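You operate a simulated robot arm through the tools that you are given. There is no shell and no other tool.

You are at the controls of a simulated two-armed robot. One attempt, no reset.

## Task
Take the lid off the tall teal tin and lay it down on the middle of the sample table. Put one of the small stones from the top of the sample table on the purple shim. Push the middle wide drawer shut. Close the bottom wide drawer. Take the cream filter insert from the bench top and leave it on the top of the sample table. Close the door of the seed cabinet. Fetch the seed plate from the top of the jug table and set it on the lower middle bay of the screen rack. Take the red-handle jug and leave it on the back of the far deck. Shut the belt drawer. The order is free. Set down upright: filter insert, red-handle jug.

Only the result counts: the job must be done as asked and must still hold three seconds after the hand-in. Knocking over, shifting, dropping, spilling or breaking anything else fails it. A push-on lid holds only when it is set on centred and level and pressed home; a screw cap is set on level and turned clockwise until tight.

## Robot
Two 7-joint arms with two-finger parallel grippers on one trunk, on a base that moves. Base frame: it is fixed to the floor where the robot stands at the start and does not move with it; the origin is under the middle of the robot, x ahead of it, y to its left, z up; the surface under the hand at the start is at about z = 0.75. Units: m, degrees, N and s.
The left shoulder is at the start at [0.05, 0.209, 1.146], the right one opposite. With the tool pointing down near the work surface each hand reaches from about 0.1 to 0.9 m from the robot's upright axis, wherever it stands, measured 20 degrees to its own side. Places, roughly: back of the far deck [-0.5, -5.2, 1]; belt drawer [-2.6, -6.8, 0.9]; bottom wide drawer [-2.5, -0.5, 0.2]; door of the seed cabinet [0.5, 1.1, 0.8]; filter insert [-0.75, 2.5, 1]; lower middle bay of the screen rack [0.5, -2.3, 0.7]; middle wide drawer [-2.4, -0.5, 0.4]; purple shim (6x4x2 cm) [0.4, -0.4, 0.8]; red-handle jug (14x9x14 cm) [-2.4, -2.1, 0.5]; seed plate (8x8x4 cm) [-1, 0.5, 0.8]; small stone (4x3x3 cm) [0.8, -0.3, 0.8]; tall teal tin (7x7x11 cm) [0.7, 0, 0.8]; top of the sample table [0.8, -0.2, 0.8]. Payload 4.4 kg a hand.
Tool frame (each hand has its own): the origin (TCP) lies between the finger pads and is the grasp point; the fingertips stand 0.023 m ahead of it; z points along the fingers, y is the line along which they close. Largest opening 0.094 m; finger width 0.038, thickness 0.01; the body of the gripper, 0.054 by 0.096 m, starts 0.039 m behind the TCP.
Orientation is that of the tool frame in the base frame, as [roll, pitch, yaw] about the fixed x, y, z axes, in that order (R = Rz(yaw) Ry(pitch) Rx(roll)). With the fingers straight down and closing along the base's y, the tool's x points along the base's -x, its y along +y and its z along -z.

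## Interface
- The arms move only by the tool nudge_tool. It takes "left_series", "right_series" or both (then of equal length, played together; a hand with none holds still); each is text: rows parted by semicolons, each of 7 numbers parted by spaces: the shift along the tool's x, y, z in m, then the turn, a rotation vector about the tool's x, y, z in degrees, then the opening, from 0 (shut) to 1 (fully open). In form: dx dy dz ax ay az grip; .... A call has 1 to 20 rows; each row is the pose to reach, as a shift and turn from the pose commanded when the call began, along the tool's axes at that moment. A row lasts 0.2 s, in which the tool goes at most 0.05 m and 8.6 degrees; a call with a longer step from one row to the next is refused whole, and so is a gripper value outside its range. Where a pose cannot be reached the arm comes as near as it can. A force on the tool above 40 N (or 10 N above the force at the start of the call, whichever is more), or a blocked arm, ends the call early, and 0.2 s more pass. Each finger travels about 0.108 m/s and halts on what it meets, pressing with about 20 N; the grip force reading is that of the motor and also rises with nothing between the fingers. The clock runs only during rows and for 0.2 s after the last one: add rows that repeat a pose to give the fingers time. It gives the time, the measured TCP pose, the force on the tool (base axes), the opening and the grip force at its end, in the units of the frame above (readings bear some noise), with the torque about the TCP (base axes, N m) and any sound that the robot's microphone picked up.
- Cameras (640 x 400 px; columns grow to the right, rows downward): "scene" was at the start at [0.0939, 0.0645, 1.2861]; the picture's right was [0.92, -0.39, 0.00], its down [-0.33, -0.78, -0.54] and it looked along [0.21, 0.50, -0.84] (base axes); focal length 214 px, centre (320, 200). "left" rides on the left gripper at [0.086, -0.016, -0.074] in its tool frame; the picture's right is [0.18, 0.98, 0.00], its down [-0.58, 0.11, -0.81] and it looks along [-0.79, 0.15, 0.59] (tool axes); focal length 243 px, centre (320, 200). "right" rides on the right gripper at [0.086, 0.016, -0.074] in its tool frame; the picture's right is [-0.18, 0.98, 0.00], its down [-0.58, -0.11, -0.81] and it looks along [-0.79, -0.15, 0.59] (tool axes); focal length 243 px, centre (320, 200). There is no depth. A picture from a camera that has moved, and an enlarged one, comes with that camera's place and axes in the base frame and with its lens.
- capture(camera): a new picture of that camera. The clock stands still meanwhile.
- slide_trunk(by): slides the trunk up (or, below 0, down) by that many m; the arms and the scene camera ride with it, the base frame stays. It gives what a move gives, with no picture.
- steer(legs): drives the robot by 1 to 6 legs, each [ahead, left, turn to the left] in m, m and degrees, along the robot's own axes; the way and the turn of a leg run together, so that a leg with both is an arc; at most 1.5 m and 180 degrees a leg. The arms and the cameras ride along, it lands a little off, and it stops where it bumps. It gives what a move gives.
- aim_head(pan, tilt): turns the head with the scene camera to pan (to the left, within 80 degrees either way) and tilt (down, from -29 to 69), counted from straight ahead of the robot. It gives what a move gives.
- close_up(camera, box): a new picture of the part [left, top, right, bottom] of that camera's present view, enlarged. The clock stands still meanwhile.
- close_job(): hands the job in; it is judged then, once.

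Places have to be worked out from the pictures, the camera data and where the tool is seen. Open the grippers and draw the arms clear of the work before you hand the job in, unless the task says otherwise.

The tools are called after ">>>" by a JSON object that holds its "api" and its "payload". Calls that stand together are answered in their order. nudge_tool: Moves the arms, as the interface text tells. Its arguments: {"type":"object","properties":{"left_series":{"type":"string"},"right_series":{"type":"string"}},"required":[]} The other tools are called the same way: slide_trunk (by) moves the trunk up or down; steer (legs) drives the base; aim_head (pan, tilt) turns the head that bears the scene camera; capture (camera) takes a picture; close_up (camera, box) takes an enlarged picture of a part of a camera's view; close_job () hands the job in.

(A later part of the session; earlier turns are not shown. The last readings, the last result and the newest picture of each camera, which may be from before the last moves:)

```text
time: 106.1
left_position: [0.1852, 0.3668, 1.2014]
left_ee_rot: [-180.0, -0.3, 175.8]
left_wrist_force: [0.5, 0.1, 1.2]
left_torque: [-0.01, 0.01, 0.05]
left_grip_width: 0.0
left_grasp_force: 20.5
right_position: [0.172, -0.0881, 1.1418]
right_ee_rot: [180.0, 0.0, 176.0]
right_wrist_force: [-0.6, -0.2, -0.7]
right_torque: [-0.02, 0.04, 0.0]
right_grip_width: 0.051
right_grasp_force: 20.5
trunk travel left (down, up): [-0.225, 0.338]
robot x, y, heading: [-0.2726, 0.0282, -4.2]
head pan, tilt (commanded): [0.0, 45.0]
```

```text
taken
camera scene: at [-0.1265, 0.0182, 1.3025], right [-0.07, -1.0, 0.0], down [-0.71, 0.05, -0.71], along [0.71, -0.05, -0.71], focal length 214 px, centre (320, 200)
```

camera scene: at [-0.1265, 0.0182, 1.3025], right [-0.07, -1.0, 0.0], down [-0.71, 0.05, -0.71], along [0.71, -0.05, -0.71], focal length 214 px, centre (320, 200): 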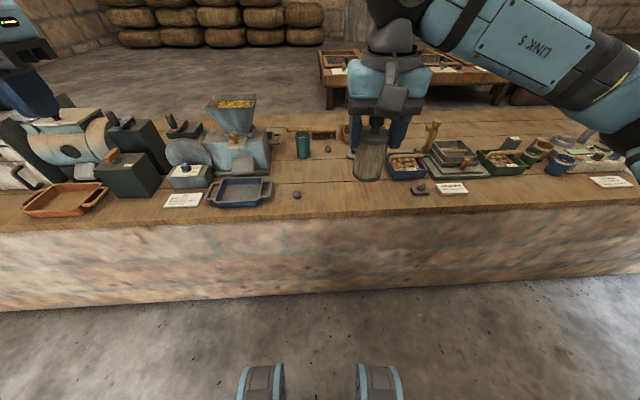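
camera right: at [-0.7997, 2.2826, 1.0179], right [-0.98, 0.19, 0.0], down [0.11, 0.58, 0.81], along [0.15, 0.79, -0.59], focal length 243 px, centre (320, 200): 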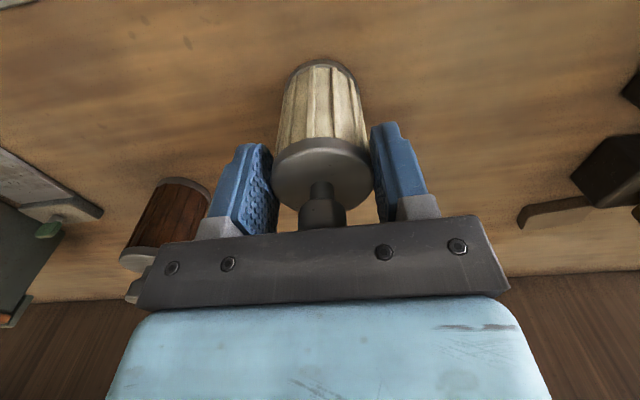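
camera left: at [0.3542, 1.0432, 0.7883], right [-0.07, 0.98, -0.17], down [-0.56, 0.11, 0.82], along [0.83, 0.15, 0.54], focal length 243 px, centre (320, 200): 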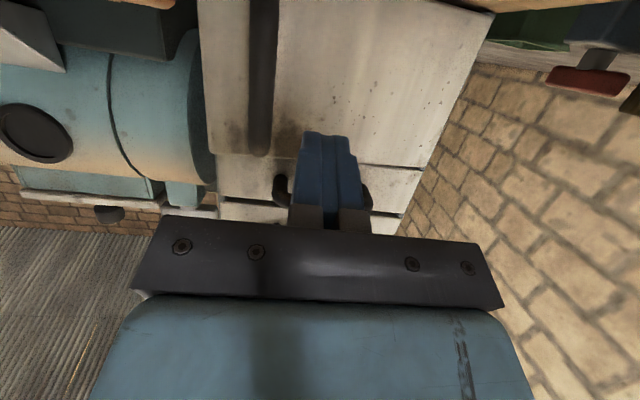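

I landed turned about 4 degrees. I'll correct the heading and drive up to the table.

>>> {"api": "steer", "payload": {"legs": [[0, 0, 4.2], [0.25, -0.03, 0]]}}

>>> {"api": "capture", "payload": {"camera": "scene"}}

>>> {"api": "capture", "payload": {"camera": "right"}}

```text
time: 108.4
left_position: [0.4084, 0.3695, 1.2003]
left_ee_rot: [-180.0, -0.3, 179.9]
left_wrist_force: [0.5, 0.0, -0.5]
left_torque: [-0.02, 0.02, 0.0]
left_grip_width: 0.0
left_grasp_force: 20.1
right_position: [0.4261, -0.086, 1.1421]
right_ee_rot: [-180.0, 0.0, 179.9]
right_wrist_force: [0.7, -0.4, -0.3]
right_torque: [0.03, 0.01, -0.05]
right_grip_width: 0.0514
right_grasp_force: 19.9
trunk travel left (down, up): [-0.225, 0.338]
robot x, y, heading: [-0.0284, 0.0004, 0.1]
head pan, tilt (commanded): [0.0, 45.0]
```

```text
taken
camera scene: at [0.1219, -0.0012, 1.3024], right [0.0, -1.0, 0.0], down [-0.71, 0.0, -0.71], along [0.71, 0.0, -0.71], focal length 214 px, centre (320, 200)
```

scene: 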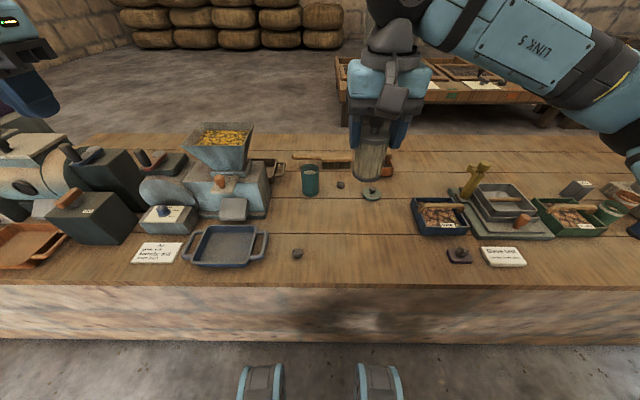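

```text
taken
camera right: at [0.3391, -0.0693, 1.2167], right [0.18, 0.98, 0.0], down [0.58, -0.11, 0.81], along [0.79, -0.15, -0.59], focal length 243 px, centre (320, 200)
```

right: 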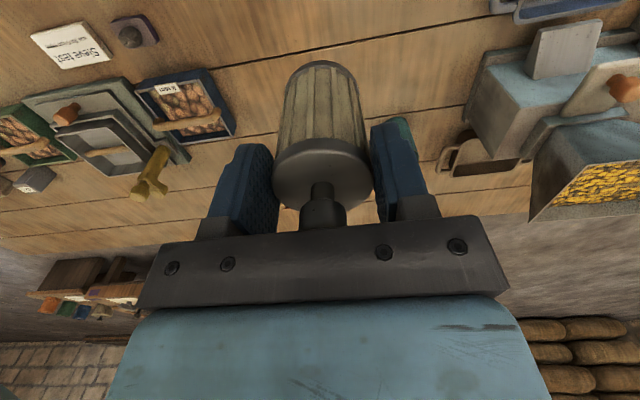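

The insert is still held upright. I'll lower it towards the free spot at [0.55, -0.115].

>>> {"api": "nudge_tool", "payload": {"right_series": "-0.035 -0.01 0.02 0 0 0 0; -0.07 -0.02 0.05 0 0 0 0; -0.1 -0.03 0.09 0 0 0 0; -0.124 -0.03 0.13 0 0 0 0; -0.124 -0.03 0.175 0 0 0 0; -0.124 -0.03 0.22 0 0 0 0; -0.124 -0.03 0.26 0 0 0 0; -0.124 -0.03 0.29 0 0 0 0; -0.124 -0.03 0.303 0 0 0 0; -0.124 -0.03 0.303 0 0 0 0"}}

>>> {"api": "capture", "payload": {"camera": "right"}}

>>> {"api": "close_up", "payload": {"camera": "scene", "box": [280, 150, 440, 250]}}

```text
refused: row 3 steps farther than a row can; nothing moved
```

```text
taken
camera right: at [0.3391, -0.0693, 1.2167], right [0.18, 0.98, 0.0], down [0.58, -0.11, 0.81], along [0.79, -0.15, -0.59], focal length 243 px, centre (320, 200)
```

right: 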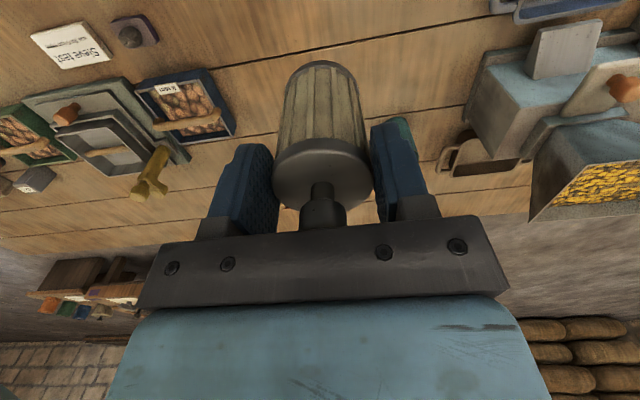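

```text
4.00 times, centred on (360, 200) of scene
camera zoom: at [0.1219, -0.0012, 1.3024], right [0.0, -1.0, 0.0], down [-0.71, 0.0, -0.71], along [0.71, 0.0, -0.71], focal length 858 px, centre (160, 200)
```

zoom: 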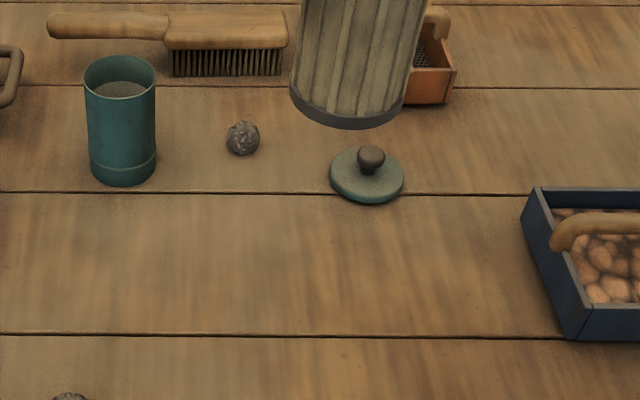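

The series was refused for one over-long step and nothing moved, so I'll split that move into smaller steps.

>>> {"api": "nudge_tool", "payload": {"right_series": "-0.03 -0.008 0.02 0 0 0 0; -0.06 -0.016 0.045 0 0 0 0; -0.09 -0.024 0.075 0 0 0 0; -0.115 -0.03 0.11 0 0 0 0; -0.124 -0.03 0.15 0 0 0 0; -0.124 -0.03 0.195 0 0 0 0; -0.124 -0.03 0.24 0 0 0 0; -0.124 -0.03 0.275 0 0 0 0; -0.124 -0.03 0.295 0 0 0 0; -0.124 -0.03 0.303 0 0 0 0; -0.124 -0.03 0.303 0 0 0 0"}}

>>> {"api": "capture", "payload": {"camera": "right"}}

>>> {"api": "close_up", "payload": {"camera": "scene", "box": [280, 150, 440, 250]}}

```text
time: 110.8
left_position: [0.4068, 0.3696, 1.2004]
left_ee_rot: [180.0, -0.2, 179.9]
left_wrist_force: [0.4, 0.5, 0.0]
left_torque: [0.01, -0.03, 0.0]
left_grip_width: 0.0
left_grasp_force: 20.3
right_position: [0.5498, -0.1153, 0.8392]
right_ee_rot: [180.0, 0.0, 180.0]
right_wrist_force: [-0.4, 0.8, -1.8]
right_torque: [0.01, 0.03, 0.02]
right_grip_width: 0.0515
right_grasp_force: 19.7
trunk travel left (down, up): [-0.225, 0.338]
robot x, y, heading: [-0.0255, 0.0006, 0.1]
head pan, tilt (commanded): [0.0, 45.0]
```

```text
taken
camera right: at [0.462, -0.099, 0.9138], right [0.18, 0.98, 0.0], down [0.58, -0.11, 0.81], along [0.79, -0.15, -0.59], focal length 243 px, centre (320, 200)
```

right: 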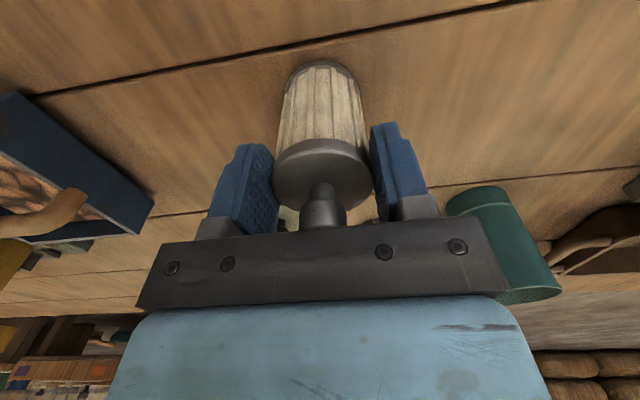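

```text
4.00 times, centred on (360, 200) of scene
camera zoom: at [0.1213, -0.0012, 1.3025], right [0.0, -1.0, 0.0], down [-0.71, 0.0, -0.71], along [0.71, 0.0, -0.71], focal length 858 px, centre (160, 200)
```

zoom: 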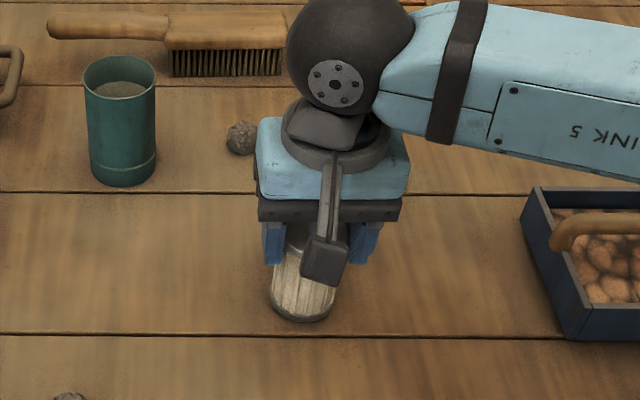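

The insert's bottom is just above the table. I'll lower in small steps until there is light contact.

>>> {"api": "nudge_tool", "payload": {"right_series": "0 0 0.003 0 0 0 0; 0 0 0.006 0 0 0 0; 0 0 0.009 0 0 0 0; 0 0 0.011 0 0 0 0; 0 0 0.011 0 0 0 0"}}

```text
time: 112.0
left_position: [0.4069, 0.3688, 1.2008]
left_ee_rot: [179.9, -0.3, 179.9]
left_wrist_force: [-0.3, 0.2, -0.2]
left_torque: [0.02, -0.02, -0.02]
left_grip_width: 0.0
left_grasp_force: 19.7
right_position: [0.5495, -0.1149, 0.8296]
right_ee_rot: [180.0, 0.3, -180.0]
right_wrist_force: [2.4, 2.3, 15.4]
right_torque: [0.25, -0.15, -0.1]
right_grip_width: 0.0512
right_grasp_force: 20.1
trunk travel left (down, up): [-0.225, 0.338]
robot x, y, heading: [-0.0251, -0.0009, -0.2]
head pan, tilt (commanded): [0.0, 45.0]
```

Contact at TCP z 0.83 with 15 N. I'll ease up slightly, open, and lift straight up.

>>> {"api": "nudge_tool", "payload": {"right_series": "0 0 -0.001 0 0 0 0; 0 0 -0.001 0 0 0 0.6; 0 0 -0.001 0 0 0 0.8; 0 0 -0.001 0 0 0 1; 0 0 -0.001 0 0 0 1; 0 0 -0.03 0 0 0 1; 0 0 -0.07 0 0 0 1; 0 0 -0.115 0 0 0 1; 0 0 -0.16 0 0 0 1; 0 0 -0.2 0 0 0 1; 0.03 -0.03 -0.24 0 0 0 1; 0.06 -0.06 -0.27 0 0 0 1; 0.09 -0.09 -0.3 0 0 0 1; 0.12 -0.12 -0.32 0 0 0 1"}}

>>> {"api": "capture", "payload": {"camera": "scene"}}

```text
refused: row 11 steps farther than a row can; nothing moved
```

```text
taken
camera scene: at [0.12, -0.0008, 1.3028], right [0.0, -1.0, 0.0], down [-0.71, 0.0, -0.71], along [0.71, 0.0, -0.71], focal length 214 px, centre (320, 200)
```

scene: 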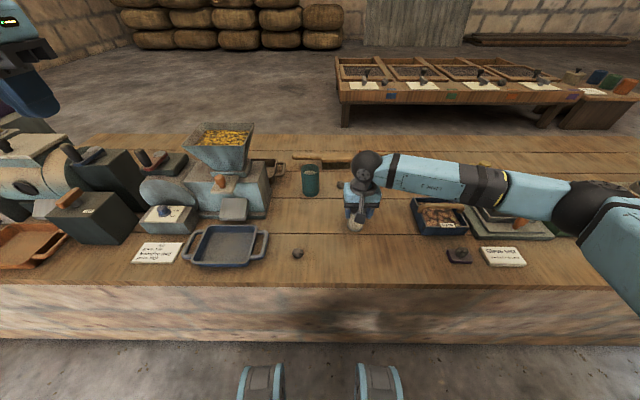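

One step was again too long, so nothing moved. I'll resend with shorter steps.

>>> {"api": "nudge_tool", "payload": {"right_series": "0 0 -0.001 0 0 0 0; 0 0 -0.001 0 0 0 0.6; 0 0 -0.001 0 0 0 0.8; 0 0 -0.001 0 0 0 1; 0 0 -0.001 0 0 0 1; 0 0 -0.03 0 0 0 1; 0 0 -0.07 0 0 0 1; 0 0 -0.115 0 0 0 1; 0 0 -0.16 0 0 0 1; 0 0 -0.2 0 0 0 1; 0.025 -0.025 -0.23 0 0 0 1; 0.05 -0.05 -0.26 0 0 0 1; 0.075 -0.075 -0.29 0 0 0 1; 0.1 -0.1 -0.32 0 0 0 1; 0.12 -0.12 -0.34 0 0 0 1"}}

>>> {"api": "capture", "payload": {"camera": "scene"}}

>>> {"api": "close_up", "payload": {"camera": "scene", "box": [280, 130, 480, 270]}}

```text
time: 115.2
left_position: [0.4068, 0.3682, 1.202]
left_ee_rot: [-179.9, -0.1, 179.8]
left_wrist_force: [-1.3, -1.3, 0.2]
left_torque: [0.0, 0.0, 0.02]
left_grip_width: 0.0
left_grasp_force: 19.9
right_position: [0.4315, -0.2392, 1.1711]
right_ee_rot: [-180.0, 0.1, 179.9]
right_wrist_force: [-0.5, 0.8, 0.2]
right_torque: [0.0, 0.0, 0.03]
right_grip_width: 0.094
right_grasp_force: 0.0
trunk travel left (down, up): [-0.225, 0.338]
robot x, y, heading: [-0.0274, -0.0031, 0.0]
head pan, tilt (commanded): [0.0, 45.0]
```

```text
taken
camera scene: at [0.1201, -0.0014, 1.3027], right [0.0, -1.0, 0.0], down [-0.71, 0.0, -0.71], along [0.71, 0.0, -0.71], focal length 214 px, centre (320, 200)
```

scene: 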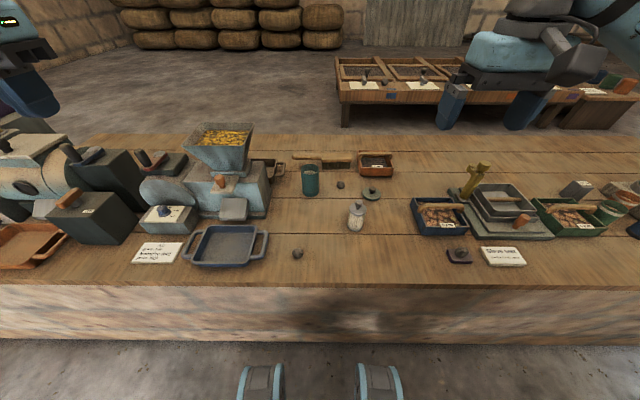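

```text
2.86 times, centred on (380, 200) of scene
camera zoom: at [0.1201, -0.0014, 1.3027], right [0.0, -1.0, 0.0], down [-0.71, 0.0, -0.71], along [0.71, 0.0, -0.71], focal length 613 px, centre (149, 200)
```

zoom: 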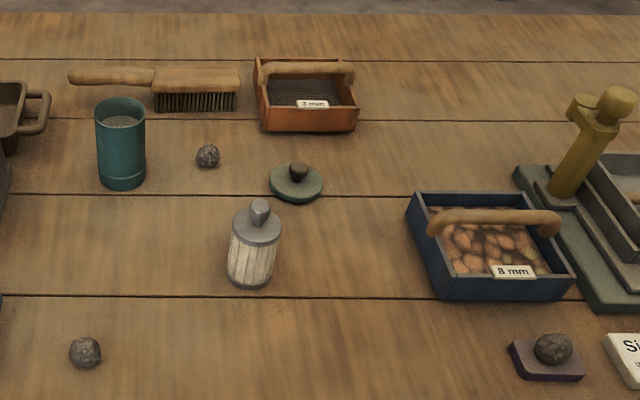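

The insert stands upright and the lid and stone are in place. Next is the seed plate on the jug table behind me, so I'll back off slightly and turn around.

>>> {"api": "steer", "payload": {"legs": [[-0.15, 0, 0], [0, 0, 150]]}}

>>> {"api": "aim_head", "payload": {"pan": 0, "tilt": 35}}

>>> {"api": "capture", "payload": {"camera": "scene"}}

```text
time: 122.4
left_position: [-0.748, -0.0267, 1.2008]
left_ee_rot: [180.0, -0.2, -38.1]
left_wrist_force: [0.2, -0.6, -0.5]
left_torque: [0.0, 0.01, -0.01]
left_grip_width: 0.0
left_grasp_force: 19.9
right_position: [-0.3935, 0.4695, 1.1696]
right_ee_rot: [179.9, -0.1, -38.0]
right_wrist_force: [0.0, 0.0, 0.2]
right_torque: [-0.02, 0.0, 0.0]
right_grip_width: 0.0939
right_grasp_force: 0.0
trunk travel left (down, up): [-0.225, 0.338]
robot x, y, heading: [-0.1789, -0.0025, 141.8]
head pan, tilt (commanded): [0.0, 45.0]
```

```text
time: 123.1
left_position: [-0.7469, -0.0263, 1.1994]
left_ee_rot: [-180.0, -0.4, -37.9]
left_wrist_force: [0.7, 0.0, -0.2]
left_torque: [-0.01, -0.02, -0.01]
left_grip_width: 0.0
left_grasp_force: 20.4
right_position: [-0.3923, 0.4692, 1.1704]
right_ee_rot: [-179.9, -0.1, -37.9]
right_wrist_force: [0.7, 0.4, 0.7]
right_torque: [-0.05, -0.02, 0.0]
right_grip_width: 0.0942
right_grasp_force: 0.1
trunk travel left (down, up): [-0.225, 0.338]
robot x, y, heading: [-0.1776, -0.002, 142.4]
head pan, tilt (commanded): [0.0, 35.0]
```

```text
taken
camera scene: at [-0.3003, 0.0942, 1.3173], right [0.61, 0.79, 0.0], down [0.45, -0.35, -0.82], along [-0.65, 0.5, -0.57], focal length 214 px, centre (320, 200)
```

scene: 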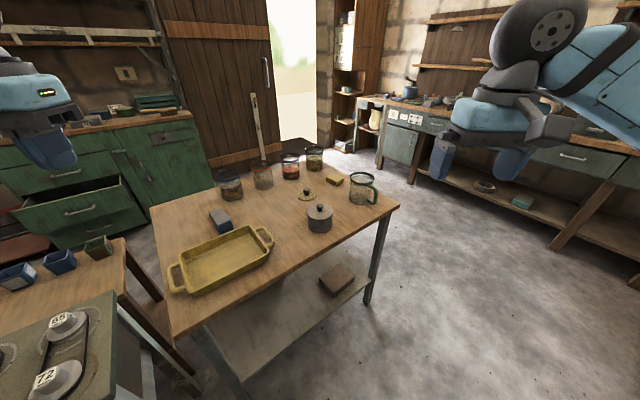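

The jug table is in view with a yellow tray, jugs and a few round items. I'll zoom in to find the seed plate.

>>> {"api": "close_up", "payload": {"camera": "scene", "box": [150, 140, 410, 300]}}

>>> {"api": "close_up", "payload": {"camera": "scene", "box": [270, 165, 390, 240]}}

```text
2.46 times, centred on (280, 220) of scene
camera zoom: at [-0.3003, 0.0942, 1.3173], right [0.61, 0.79, 0.0], down [0.45, -0.35, -0.82], along [-0.65, 0.5, -0.57], focal length 528 px, centre (418, 151)
```

zoom: 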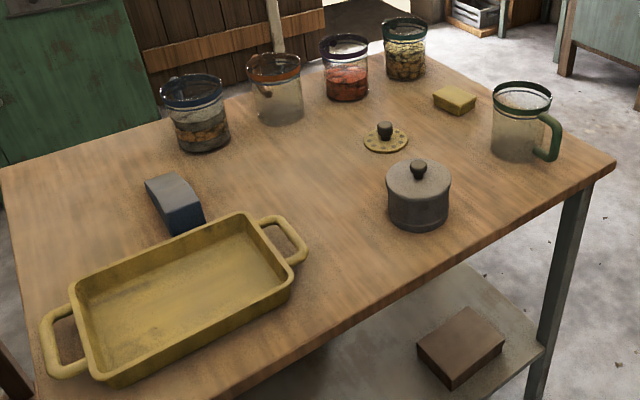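

```text
5.33 times, centred on (330, 202) of scene
camera zoom: at [-0.3003, 0.0942, 1.3173], right [0.61, 0.79, 0.0], down [0.45, -0.35, -0.82], along [-0.65, 0.5, -0.57], focal length 1144 px, centre (267, 187)
```

zoom: 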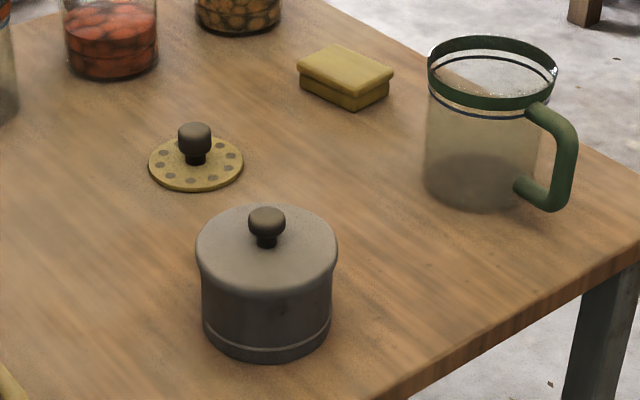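

The seed plate is the yellow disc with holes and a dark knob, near [-0.97, 0.53]. Before choosing a grasp I want to see the rack bay, so I'll turn to face the jug table squarely and look left towards the rack.

>>> {"api": "steer", "payload": {"legs": [[0, 0, 38]]}}

>>> {"api": "aim_head", "payload": {"pan": 80, "tilt": 10}}

>>> {"api": "capture", "payload": {"camera": "scene"}}

>>> {"api": "aim_head", "payload": {"pan": 30, "tilt": 20}}

>>> {"api": "capture", "payload": {"camera": "scene"}}

```text
time: 125.3
left_position: [-0.6119, -0.371, 1.2001]
left_ee_rot: [-179.9, -0.1, -0.1]
left_wrist_force: [-0.1, 0.2, -0.2]
left_torque: [0.01, 0.05, 0.02]
left_grip_width: 0.0
left_grasp_force: 20.0
right_position: [-0.6365, 0.2364, 1.1702]
right_ee_rot: [-180.0, 0.1, -0.1]
right_wrist_force: [-0.6, -0.3, 0.2]
right_torque: [0.02, 0.01, -0.01]
right_grip_width: 0.0943
right_grasp_force: 0.1
trunk travel left (down, up): [-0.225, 0.338]
robot x, y, heading: [-0.1743, -0.0017, 179.7]
head pan, tilt (commanded): [0.0, 35.0]
```

```text
time: 126.8
left_position: [-0.6133, -0.3711, 1.2008]
left_ee_rot: [179.9, -0.2, 0.0]
left_wrist_force: [-0.5, 0.0, 0.2]
left_torque: [0.01, -0.01, -0.01]
left_grip_width: 0.0
left_grasp_force: 19.9
right_position: [-0.6373, 0.2371, 1.1696]
right_ee_rot: [180.0, -0.1, -0.1]
right_wrist_force: [0.4, 0.1, -0.7]
right_torque: [0.02, 0.0, -0.02]
right_grip_width: 0.0939
right_grasp_force: 0.1
trunk travel left (down, up): [-0.225, 0.338]
robot x, y, heading: [-0.1753, -0.0042, 180.0]
head pan, tilt (commanded): [80.0, 10.0]
```

```text
taken
camera scene: at [-0.2614, -0.0927, 1.3574], right [-0.98, 0.18, 0.0], down [0.03, 0.17, -0.98], along [-0.17, -0.97, -0.17], focal length 214 px, centre (320, 200)
```

scene: 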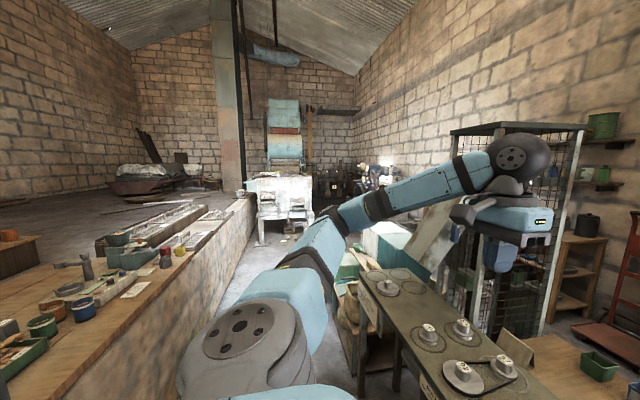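

```text
time: 128.0
left_position: [-0.6131, -0.3711, 1.2013]
left_ee_rot: [-180.0, -0.4, -0.1]
left_wrist_force: [0.3, 0.4, 0.5]
left_torque: [0.0, 0.0, 0.01]
left_grip_width: 0.0
left_grasp_force: 20.3
right_position: [-0.6354, 0.2381, 1.1689]
right_ee_rot: [180.0, 0.1, -0.1]
right_wrist_force: [-0.2, -0.7, 0.0]
right_torque: [0.01, 0.02, 0.0]
right_grip_width: 0.094
right_grasp_force: 0.0
trunk travel left (down, up): [-0.225, 0.338]
robot x, y, heading: [-0.1753, -0.0034, 180.0]
head pan, tilt (commanded): [30.0, 20.0]
```

```text
taken
camera scene: at [-0.3257, -0.0477, 1.3412], right [-0.5, 0.87, 0.0], down [0.3, 0.17, -0.94], along [-0.81, -0.47, -0.34], focal length 214 px, centre (320, 200)
```

scene: 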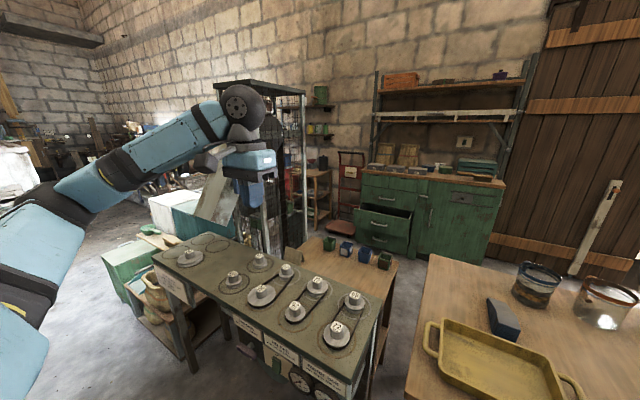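

I'll go back to the view along the wall and zoom on the screen rack's expected place around pixel (205, 229).

>>> {"api": "aim_head", "payload": {"pan": 80, "tilt": 10}}

>>> {"api": "close_up", "payload": {"camera": "scene", "box": [80, 170, 280, 295]}}

```text
time: 129.2
left_position: [-0.6124, -0.3718, 1.2]
left_ee_rot: [180.0, -0.2, -0.1]
left_wrist_force: [0.4, 0.0, 0.2]
left_torque: [0.01, 0.01, 0.0]
left_grip_width: 0.0
left_grasp_force: 20.1
right_position: [-0.6366, 0.2391, 1.169]
right_ee_rot: [180.0, -0.1, -0.2]
right_wrist_force: [-0.6, 0.1, -0.1]
right_torque: [0.01, -0.01, -0.04]
right_grip_width: 0.0936
right_grasp_force: 0.1
trunk travel left (down, up): [-0.225, 0.338]
robot x, y, heading: [-0.1759, 0.0016, 179.7]
head pan, tilt (commanded): [80.0, 10.0]
```

```text
3.20 times, centred on (180, 232) of scene
camera zoom: at [-0.2614, -0.0927, 1.3575], right [-0.98, 0.18, 0.0], down [0.03, 0.17, -0.98], along [-0.17, -0.97, -0.17], focal length 686 px, centre (768, 96)
```

zoom: 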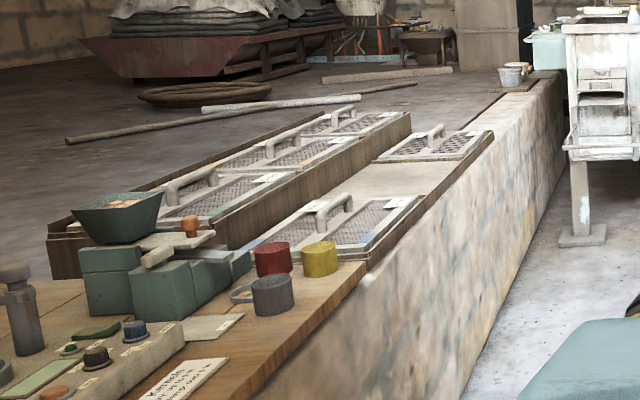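

The screen rack is a low tiered rack and its lower middle bay is an open flat board, so I can set the plate down from above. Now I drive in front of the seed plate.

>>> {"api": "steer", "payload": {"legs": [[0, -0.45, 0], [0.1, 0, 0]]}}

>>> {"api": "aim_head", "payload": {"pan": 0, "tilt": 45}}

>>> {"api": "capture", "payload": {"camera": "scene"}}

>>> {"api": "capture", "payload": {"camera": "right"}}

```text
time: 134.4
left_position: [-0.7109, 0.0716, 1.2008]
left_ee_rot: [-180.0, -0.3, 0.1]
left_wrist_force: [1.0, 0.1, -0.6]
left_torque: [0.0, -0.08, 0.01]
left_grip_width: 0.0
left_grasp_force: 20.3
right_position: [-0.7375, 0.681, 1.169]
right_ee_rot: [180.0, -0.1, 0.3]
right_wrist_force: [-0.2, 0.6, 0.0]
right_torque: [0.01, 0.03, -0.01]
right_grip_width: 0.0942
right_grasp_force: 0.1
trunk travel left (down, up): [-0.225, 0.338]
robot x, y, heading: [-0.2762, 0.4456, -179.6]
head pan, tilt (commanded): [80.0, 10.0]
```

```text
time: 135.9
left_position: [-0.7101, 0.0725, 1.2008]
left_ee_rot: [-180.0, -0.2, 0.2]
left_wrist_force: [-0.4, 0.3, 0.7]
left_torque: [-0.01, -0.02, 0.03]
left_grip_width: 0.0001
left_grasp_force: 19.8
right_position: [-0.7373, 0.6809, 1.1695]
right_ee_rot: [180.0, 0.1, 0.2]
right_wrist_force: [0.7, 0.4, 0.0]
right_torque: [-0.01, 0.01, 0.01]
right_grip_width: 0.094
right_grasp_force: 0.1
trunk travel left (down, up): [-0.225, 0.338]
robot x, y, heading: [-0.2762, 0.4454, -179.8]
head pan, tilt (commanded): [0.0, 45.0]
```

```text
taken
camera scene: at [-0.4263, 0.4441, 1.3025], right [0.0, 1.0, 0.0], down [0.71, 0.0, -0.71], along [-0.71, 0.0, -0.71], focal length 214 px, centre (320, 200)
```

scene: 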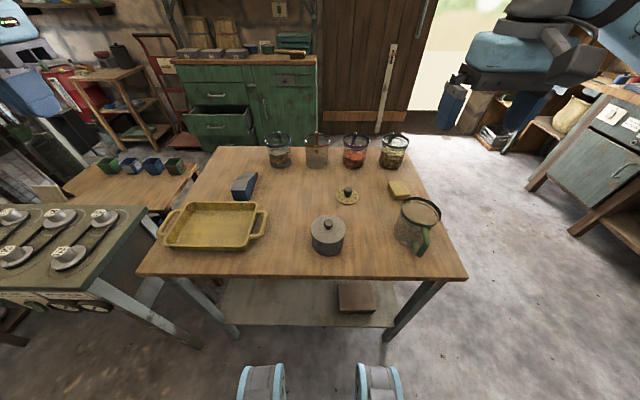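

```text
taken
camera right: at [-0.6526, 0.6664, 1.2446], right [-0.18, -0.98, 0.0], down [-0.58, 0.11, 0.81], along [-0.79, 0.14, -0.59], focal length 243 px, centre (320, 200)
```

right: 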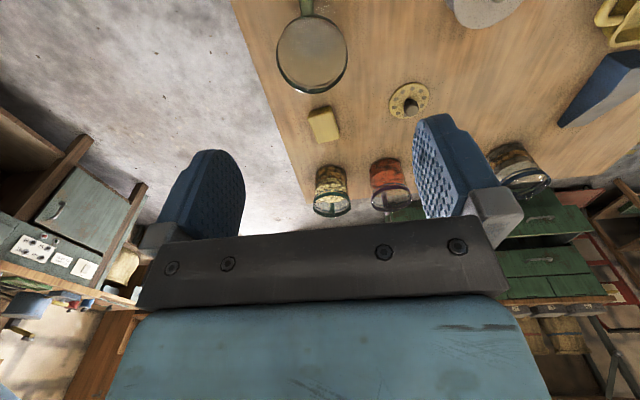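

The plate is at about [-0.968, 0.538, 0.775]. I'll move the right hand above it.

>>> {"api": "nudge_tool", "payload": {"right_series": "-0.029 0.018 0.02 0 0 0 1; -0.058 0.036 0.04 0 0 0 1; -0.087 0.054 0.06 0 0 0 1; -0.116 0.072 0.085 0 0 0 1; -0.145 0.09 0.11 0 0 0 1; -0.174 0.108 0.135 0 0 0 1; -0.203 0.126 0.16 0 0 0 1; -0.231 0.143 0.18 0 0 0 1; -0.231 0.143 0.18 0 0 0 1"}}

>>> {"api": "capture", "payload": {"camera": "right"}}

>>> {"api": "close_up", "payload": {"camera": "scene", "box": [280, 150, 440, 250]}}

```text
time: 137.9
left_position: [-0.7104, 0.0725, 1.2019]
left_ee_rot: [179.8, -0.2, 0.1]
left_wrist_force: [0.4, 0.1, -0.4]
left_torque: [-0.01, -0.03, 0.0]
left_grip_width: 0.0001
left_grasp_force: 19.8
right_position: [-0.9722, 0.5376, 0.9901]
right_ee_rot: [-180.0, 0.1, 0.2]
right_wrist_force: [0.7, -0.3, -0.3]
right_torque: [-0.03, 0.02, 0.02]
right_grip_width: 0.0939
right_grasp_force: 0.0
trunk travel left (down, up): [-0.225, 0.338]
robot x, y, heading: [-0.2782, 0.4422, -179.7]
head pan, tilt (commanded): [0.0, 45.0]
```

```text
taken
camera right: at [-0.8861, 0.523, 1.0649], right [-0.18, -0.98, 0.0], down [-0.58, 0.11, 0.81], along [-0.79, 0.14, -0.59], focal length 243 px, centre (320, 200)
```

right: 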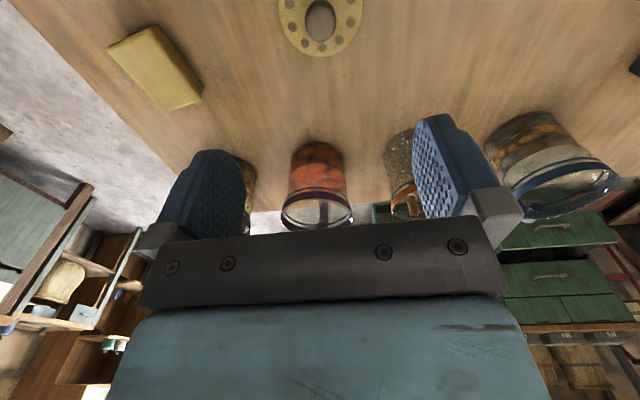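

```text
4.00 times, centred on (360, 200) of scene
camera zoom: at [-0.4258, 0.4448, 1.3026], right [0.0, 1.0, 0.0], down [0.71, 0.0, -0.71], along [-0.71, 0.0, -0.71], focal length 858 px, centre (160, 200)
```

zoom: 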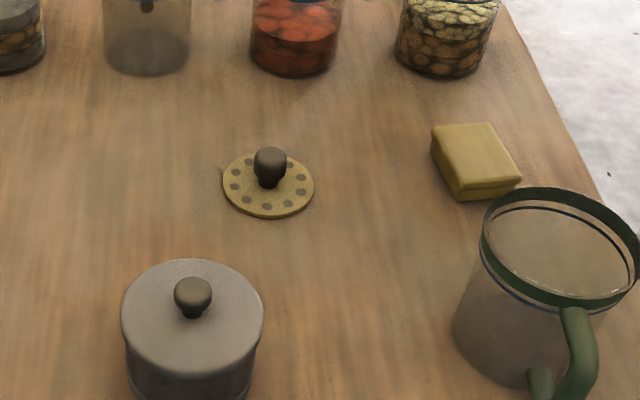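

The knob top is at about [-0.961, 0.535, 0.818] and the disc top near z 0.785. I'll lower with half-open fingers and check before gripping.

>>> {"api": "nudge_tool", "payload": {"right_series": "0.005 0.001 0.04 0 0 0 0.8; 0.01 0.003 0.08 0 0 0 0.6; 0.011 0.003 0.12 0 0 0 0.5; 0.011 0.003 0.14 0 0 0 0.5; 0.011 0.003 0.14 0 0 0 0.5"}}

>>> {"api": "capture", "payload": {"camera": "right"}}

>>> {"api": "close_up", "payload": {"camera": "scene", "box": [280, 150, 440, 250]}}

```text
time: 139.1
left_position: [-0.7104, 0.0735, 1.2017]
left_ee_rot: [179.9, -0.2, 0.2]
left_wrist_force: [0.3, 0.2, -0.5]
left_torque: [0.01, -0.04, -0.01]
left_grip_width: 0.0
left_grasp_force: 19.8
right_position: [-0.9586, 0.5359, 0.8521]
right_ee_rot: [-179.9, -0.1, 0.3]
right_wrist_force: [0.2, 0.1, -0.6]
right_torque: [0.02, -0.02, -0.01]
right_grip_width: 0.0469
right_grasp_force: 0.0
trunk travel left (down, up): [-0.225, 0.338]
robot x, y, heading: [-0.2776, 0.4419, -179.8]
head pan, tilt (commanded): [0.0, 45.0]
```

```text
taken
camera right: at [-0.8736, 0.5211, 0.9258], right [-0.18, -0.98, 0.0], down [-0.58, 0.11, 0.81], along [-0.79, 0.14, -0.59], focal length 243 px, centre (320, 200)
```

right: 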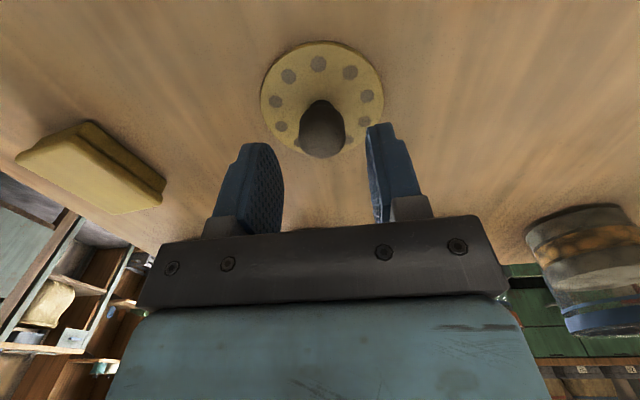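

```text
4.00 times, centred on (360, 200) of scene
camera zoom: at [-0.4262, 0.4441, 1.3025], right [0.0, 1.0, 0.0], down [0.71, 0.0, -0.71], along [-0.71, 0.0, -0.71], focal length 858 px, centre (160, 200)
```

zoom: 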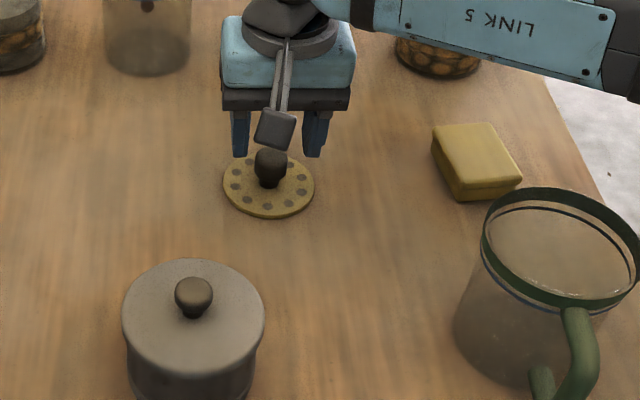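

The fingers are centred on the knob within about 1 mm. I'll lower to z 0.812 and grip it.

>>> {"api": "nudge_tool", "payload": {"right_series": "-0.003 0.001 0.015 0 0 0 0.5; -0.003 0.001 0.03 0 0 0 0.5; -0.003 0.001 0.039 0 0 0 0.5; -0.003 0.001 0.039 0 0 0 0.5; -0.003 0.001 0.039 0 0 0 0.3; -0.003 0.001 0.039 0 0 0 0; -0.003 0.001 0.039 0 0 0 0; -0.003 0.001 0.039 0 0 0 0"}}

>>> {"api": "close_up", "payload": {"camera": "scene", "box": [280, 150, 440, 250]}}

```text
time: 140.9
left_position: [-0.7106, 0.072, 1.2003]
left_ee_rot: [180.0, -0.2, 0.3]
left_wrist_force: [-1.5, 0.1, 0.8]
left_torque: [-0.03, 0.04, 0.02]
left_grip_width: 0.0
left_grasp_force: 19.8
right_position: [-0.9621, 0.5312, 0.8115]
right_ee_rot: [-180.0, 0.0, 0.4]
right_wrist_force: [0.2, 0.1, 0.4]
right_torque: [0.04, -0.01, 0.0]
right_grip_width: 0.0267
right_grasp_force: 20.2
trunk travel left (down, up): [-0.225, 0.338]
robot x, y, heading: [-0.2745, 0.443, -179.7]
head pan, tilt (commanded): [0.0, 45.0]
```

```text
4.00 times, centred on (360, 200) of scene
camera zoom: at [-0.4262, 0.4442, 1.3025], right [0.0, 1.0, 0.0], down [0.71, 0.0, -0.71], along [-0.71, 0.0, -0.71], focal length 858 px, centre (160, 200)
```

zoom: 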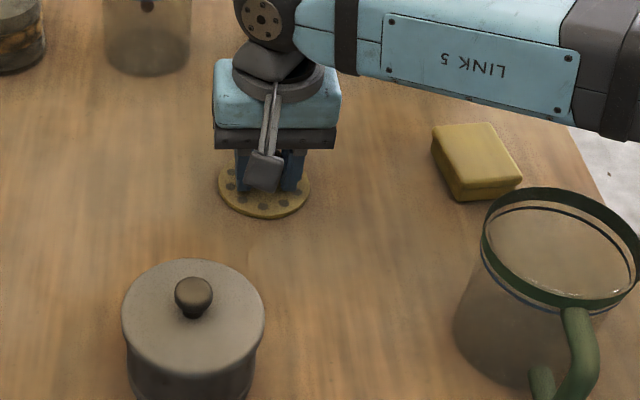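

The plate's knob is gripped at 27 mm. I'll lift it and draw it in for the drive.

>>> {"api": "nudge_tool", "payload": {"right_series": "0 0 -0.01 0 0 0 0; 0 0 -0.03 0 0 0 0; 0 0 -0.07 0 0 0 0; 0 0 -0.11 0 0 0 0; 0 0 -0.15 0 0 0 0; 0 0 -0.19 0 0 0 0; 0.02 0 -0.23 0 0 0 0; 0.05 0 -0.26 0 0 0 0; 0.09 0 -0.28 0 0 0 0; 0.13 0 -0.3 0 0 0 0; 0.17 0 -0.3 0 0 0 0; 0.21 -0.02 -0.3 0 0 0 0; 0.24 -0.04 -0.3 0 0 0 0; 0.24 -0.04 -0.3 0 0 0 0"}}

>>> {"api": "capture", "payload": {"camera": "right"}}

>>> {"api": "capture", "payload": {"camera": "scene"}}

```text
time: 143.9
left_position: [-0.7107, 0.0723, 1.2009]
left_ee_rot: [-180.0, -0.3, 0.2]
left_wrist_force: [0.7, 0.3, -0.1]
left_torque: [-0.01, 0.01, 0.01]
left_grip_width: 0.0
left_grasp_force: 19.7
right_position: [-0.7185, 0.5756, 1.1099]
right_ee_rot: [-179.9, 0.0, 0.4]
right_wrist_force: [-0.6, -0.1, -0.7]
right_torque: [-0.02, 0.02, 0.0]
right_grip_width: 0.0266
right_grasp_force: 20.4
trunk travel left (down, up): [-0.225, 0.338]
robot x, y, heading: [-0.2781, 0.4457, -179.4]
head pan, tilt (commanded): [0.0, 45.0]
```

```text
taken
camera right: at [-0.6335, 0.5602, 1.1843], right [-0.18, -0.98, 0.0], down [-0.58, 0.11, 0.81], along [-0.79, 0.14, -0.59], focal length 243 px, centre (320, 200)
```

right: 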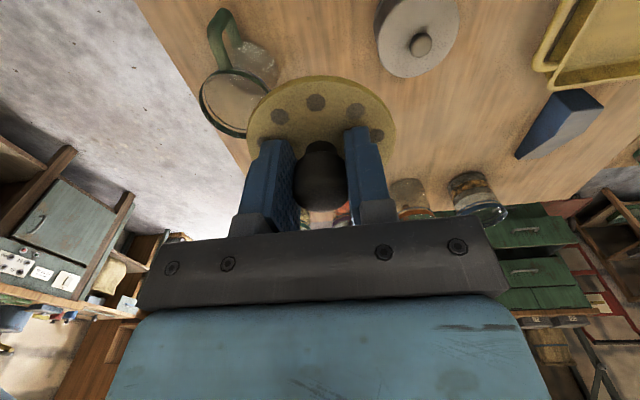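

```text
taken
camera scene: at [-0.4266, 0.4437, 1.3025], right [0.0, 1.0, 0.0], down [0.71, 0.0, -0.71], along [-0.71, 0.0, -0.71], focal length 214 px, centre (320, 200)
```

scene: 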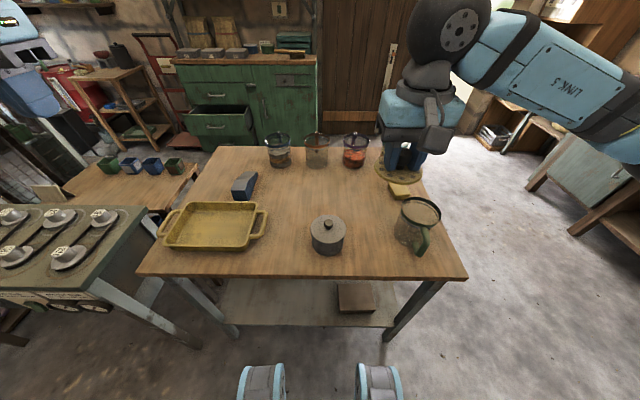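

The plate is secure. I'll turn to face the sample table side, then check heading before driving along it to the rack.

>>> {"api": "steer", "payload": {"legs": [[-0.05, 0, 0], [0, 0, 180]]}}

>>> {"api": "aim_head", "payload": {"pan": -70, "tilt": 25}}

>>> {"api": "capture", "payload": {"camera": "scene"}}

```text
time: 152.2
left_position: [0.213, 0.8081, 1.2]
left_ee_rot: [179.9, -0.2, 179.1]
left_wrist_force: [-0.5, -0.1, -0.3]
left_torque: [-0.02, 0.01, -0.01]
left_grip_width: 0.0
left_grasp_force: 19.8
right_position: [0.2125, 0.3044, 1.1101]
right_ee_rot: [-179.9, 0.0, 179.2]
right_wrist_force: [0.4, 0.3, -0.3]
right_torque: [0.01, 0.02, 0.02]
right_grip_width: 0.0268
right_grasp_force: 20.0
trunk travel left (down, up): [-0.225, 0.338]
robot x, y, heading: [-0.2255, 0.443, -0.5]
head pan, tilt (commanded): [0.0, 45.0]
```

```text
time: 153.6
left_position: [0.2141, 0.8086, 1.2007]
left_ee_rot: [180.0, -0.1, 179.0]
left_wrist_force: [0.1, -0.7, -0.2]
left_torque: [0.0, -0.01, 0.01]
left_grip_width: 0.0
left_grasp_force: 19.7
right_position: [0.2122, 0.3061, 1.1092]
right_ee_rot: [-180.0, 0.0, 179.1]
right_wrist_force: [0.6, 0.3, -0.7]
right_torque: [0.0, -0.04, 0.0]
right_grip_width: 0.0267
right_grasp_force: 20.0
trunk travel left (down, up): [-0.225, 0.338]
robot x, y, heading: [-0.2294, 0.4459, -1.2]
head pan, tilt (commanded): [-70.0, 25.0]
```

```text
taken
camera scene: at [-0.1296, 0.3569, 1.3331], right [-0.94, -0.33, 0.0], down [-0.14, 0.4, -0.91], along [0.3, -0.86, -0.42], focal length 214 px, centre (320, 200)
```

scene: 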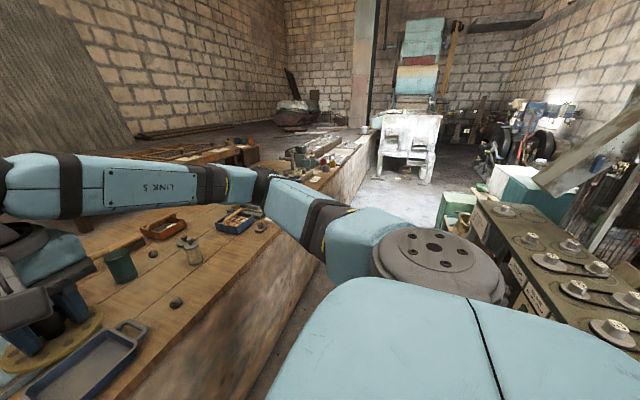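

The corridor looks clear. I'll raise and draw in the plate a bit more for clearance over tall items, then drive along the table.

>>> {"api": "nudge_tool", "payload": {"right_series": "0.02 0 -0.04 0 0 0 0; 0.04 0 -0.08 0 0 0 0; 0.06 0 -0.12 0 0 0 0; 0.06 0 -0.12 0 0 0 0"}}

>>> {"api": "steer", "payload": {"legs": [[0, 0, 1.2], [0.16, 0, 0], [0, -1.3, 0]]}}

>>> {"api": "capture", "payload": {"camera": "scene"}}

```text
time: 154.6
left_position: [0.2141, 0.8074, 1.2002]
left_ee_rot: [179.9, -0.2, 179.1]
left_wrist_force: [0.6, -0.2, -0.2]
left_torque: [-0.03, 0.01, -0.02]
left_grip_width: 0.0002
left_grasp_force: 19.8
right_position: [0.1504, 0.3068, 1.2289]
right_ee_rot: [-180.0, 0.0, 179.1]
right_wrist_force: [0.4, -0.6, -0.5]
right_torque: [0.01, 0.01, 0.01]
right_grip_width: 0.0261
right_grasp_force: 19.8
trunk travel left (down, up): [-0.225, 0.338]
robot x, y, heading: [-0.2229, 0.4448, -1.1]
head pan, tilt (commanded): [-70.0, 25.0]
```

```text
time: 167.4
left_position: [0.3828, -0.4389, 1.201]
left_ee_rot: [-180.0, -0.3, -177.3]
left_wrist_force: [0.1, -0.1, 0.4]
left_torque: [0.02, -0.01, -0.01]
left_grip_width: 0.0
left_grasp_force: 20.1
right_position: [0.3513, -0.9427, 1.2287]
right_ee_rot: [180.0, -0.1, -177.2]
right_wrist_force: [0.7, 1.1, -1.2]
right_torque: [0.02, -0.03, -0.02]
right_grip_width: 0.0262
right_grasp_force: 19.9
trunk travel left (down, up): [-0.225, 0.338]
robot x, y, heading: [-0.0362, -0.8285, 2.7]
head pan, tilt (commanded): [-70.0, 25.0]
```

```text
taken
camera scene: at [0.0687, -0.9115, 1.3331], right [-0.92, -0.39, 0.0], down [-0.16, 0.39, -0.91], along [0.35, -0.84, -0.42], focal length 214 px, centre (320, 200)
```

scene: 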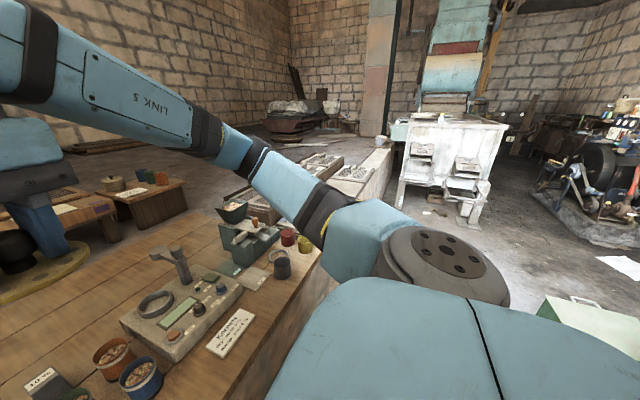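

I'm at y -0.83 with a small heading error. I'll correct it and continue to the rack.

>>> {"api": "steer", "payload": {"legs": [[0, 0, -2.7], [0, -1.4, 0]]}}

>>> {"api": "aim_head", "payload": {"pan": -10, "tilt": 45}}

>>> {"api": "capture", "payload": {"camera": "scene"}}

```text
time: 180.3
left_position: [0.4049, -1.8613, 1.201]
left_ee_rot: [-180.0, -0.2, -179.5]
left_wrist_force: [-0.6, 0.1, -0.9]
left_torque: [0.01, -0.01, -0.03]
left_grip_width: 0.0002
left_grasp_force: 20.3
right_position: [0.3555, -2.3656, 1.2285]
right_ee_rot: [180.0, 0.0, -179.4]
right_wrist_force: [0.0, 0.9, -0.9]
right_torque: [0.0, 0.01, 0.0]
right_grip_width: 0.0264
right_grasp_force: 19.8
trunk travel left (down, up): [-0.225, 0.338]
robot x, y, heading: [-0.0221, -2.2364, 0.7]
head pan, tilt (commanded): [-70.0, 25.0]
```

```text
time: 181.6
left_position: [0.4058, -1.8621, 1.2005]
left_ee_rot: [-180.0, -0.3, -179.5]
left_wrist_force: [-0.1, -0.2, 0.9]
left_torque: [0.03, 0.06, 0.0]
left_grip_width: 0.0001
left_grasp_force: 19.9
right_position: [0.3547, -2.3649, 1.2282]
right_ee_rot: [180.0, -0.1, -179.4]
right_wrist_force: [0.2, -1.1, -1.3]
right_torque: [0.0, -0.03, 0.0]
right_grip_width: 0.0264
right_grasp_force: 20.1
trunk travel left (down, up): [-0.225, 0.338]
robot x, y, heading: [-0.0251, -2.2374, 0.5]
head pan, tilt (commanded): [-10.0, 45.0]
```

```text
taken
camera scene: at [0.1216, -2.2491, 1.3025], right [-0.16, -0.99, 0.0], down [-0.7, 0.12, -0.71], along [0.7, -0.12, -0.71], focal length 214 px, centre (320, 200)
```

scene: 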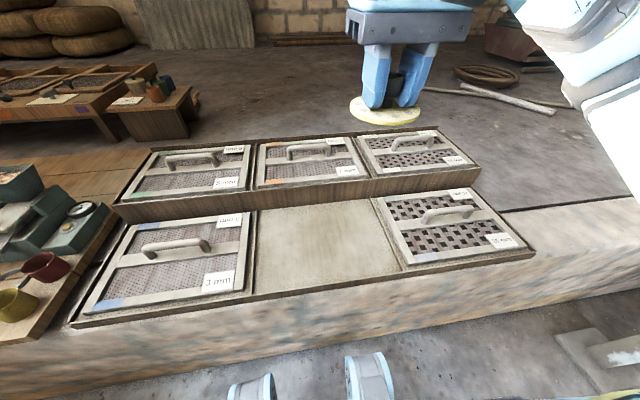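

The lower middle bay is the bare board, centred near [0.53, -2.33] at about z 0.7. I'll carry the plate over it and descend.

>>> {"api": "nudge_tool", "payload": {"right_series": "-0.04 0.008 0.02 0 0 0 0; -0.08 0.016 0.04 0 0 0 0; -0.12 0.024 0.06 0 0 0 0; -0.155 0.032 0.085 0 0 0 0; -0.175 0.035 0.125 0 0 0 0; -0.175 0.035 0.17 0 0 0 0; -0.175 0.035 0.215 0 0 0 0; -0.175 0.035 0.26 0 0 0 0; -0.175 0.035 0.305 0 0 0 0; -0.175 0.035 0.35 0 0 0 0; -0.175 0.035 0.38 0 0 0 0; -0.175 0.035 0.38 0 0 0 0"}}

>>> {"api": "capture", "payload": {"camera": "right"}}

>>> {"api": "capture", "payload": {"camera": "scene"}}

```text
time: 184.2
left_position: [0.4051, -1.861, 1.202]
left_ee_rot: [180.0, -0.3, -179.5]
left_wrist_force: [0.2, 0.4, -0.2]
left_torque: [0.01, 0.03, -0.01]
left_grip_width: 0.0001
left_grasp_force: 20.3
right_position: [0.5321, -2.3311, 0.8478]
right_ee_rot: [-179.9, 0.0, -179.3]
right_wrist_force: [0.4, -0.2, -0.7]
right_torque: [-0.02, -0.02, 0.0]
right_grip_width: 0.0264
right_grasp_force: 19.8
trunk travel left (down, up): [-0.225, 0.338]
robot x, y, heading: [-0.0298, -2.2363, 0.4]
head pan, tilt (commanded): [-10.0, 45.0]
```

```text
taken
camera right: at [0.443, -2.3141, 0.9227], right [0.17, 0.98, 0.0], down [0.58, -0.1, 0.81], along [0.79, -0.14, -0.59], focal length 243 px, centre (320, 200)
```

right: 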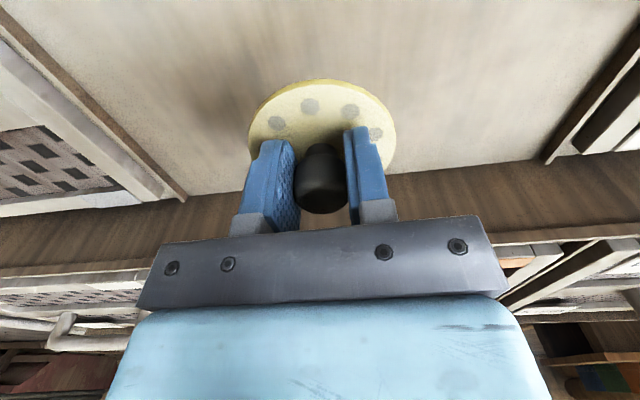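

```text
taken
camera scene: at [0.1215, -2.2489, 1.3025], right [-0.16, -0.99, 0.0], down [-0.7, 0.12, -0.71], along [0.7, -0.12, -0.71], focal length 214 px, centre (320, 200)
```

scene: 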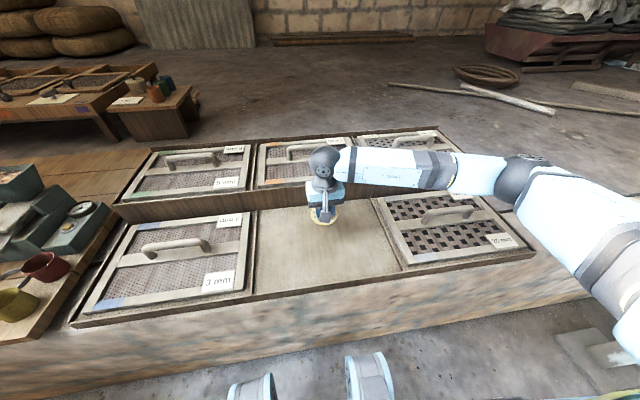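

The bay surface triangulates to about z 0.71 to 0.72. I'll lower to TCP z 0.775 and check visually.

>>> {"api": "nudge_tool", "payload": {"right_series": "0 0 0.03 0 0 0 0; 0 0 0.055 0 0 0 0; 0 0 0.072 0 0 0 0; 0 0 0.072 0 0 0 0"}}

>>> {"api": "capture", "payload": {"camera": "right"}}

>>> {"api": "close_up", "payload": {"camera": "scene", "box": [260, 140, 400, 260]}}

```text
time: 185.2
left_position: [0.4068, -1.8604, 1.2009]
left_ee_rot: [-179.9, -0.2, -179.5]
left_wrist_force: [-0.3, 0.8, 0.7]
left_torque: [-0.02, 0.0, -0.03]
left_grip_width: 0.0
left_grasp_force: 19.9
right_position: [0.5306, -2.3294, 0.7749]
right_ee_rot: [-179.9, 0.0, -179.4]
right_wrist_force: [0.5, -0.6, -0.3]
right_torque: [0.03, -0.01, -0.03]
right_grip_width: 0.0262
right_grasp_force: 20.0
trunk travel left (down, up): [-0.225, 0.338]
robot x, y, heading: [-0.0239, -2.237, 0.6]
head pan, tilt (commanded): [-10.0, 45.0]
```

```text
taken
camera right: at [0.4432, -2.312, 0.8503], right [0.17, 0.98, 0.0], down [0.58, -0.1, 0.81], along [0.79, -0.14, -0.59], focal length 243 px, centre (320, 200)
```

right: 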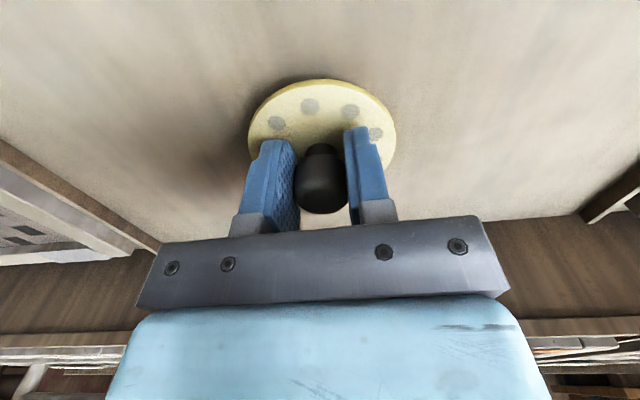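

```text
3.33 times, centred on (330, 200) of scene
camera zoom: at [0.1216, -2.2489, 1.3025], right [-0.16, -0.99, 0.0], down [-0.7, 0.12, -0.71], along [0.7, -0.12, -0.71], focal length 715 px, centre (287, 200)
```

zoom: 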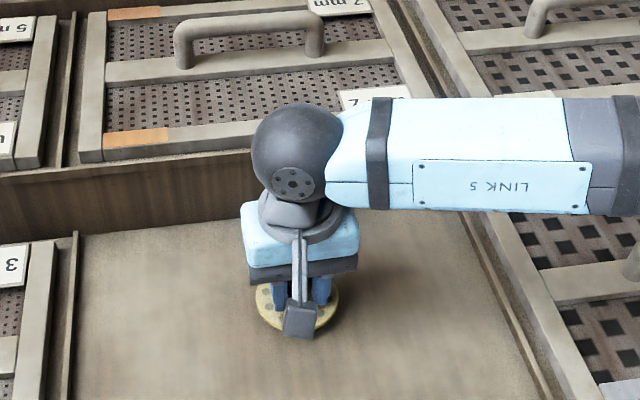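

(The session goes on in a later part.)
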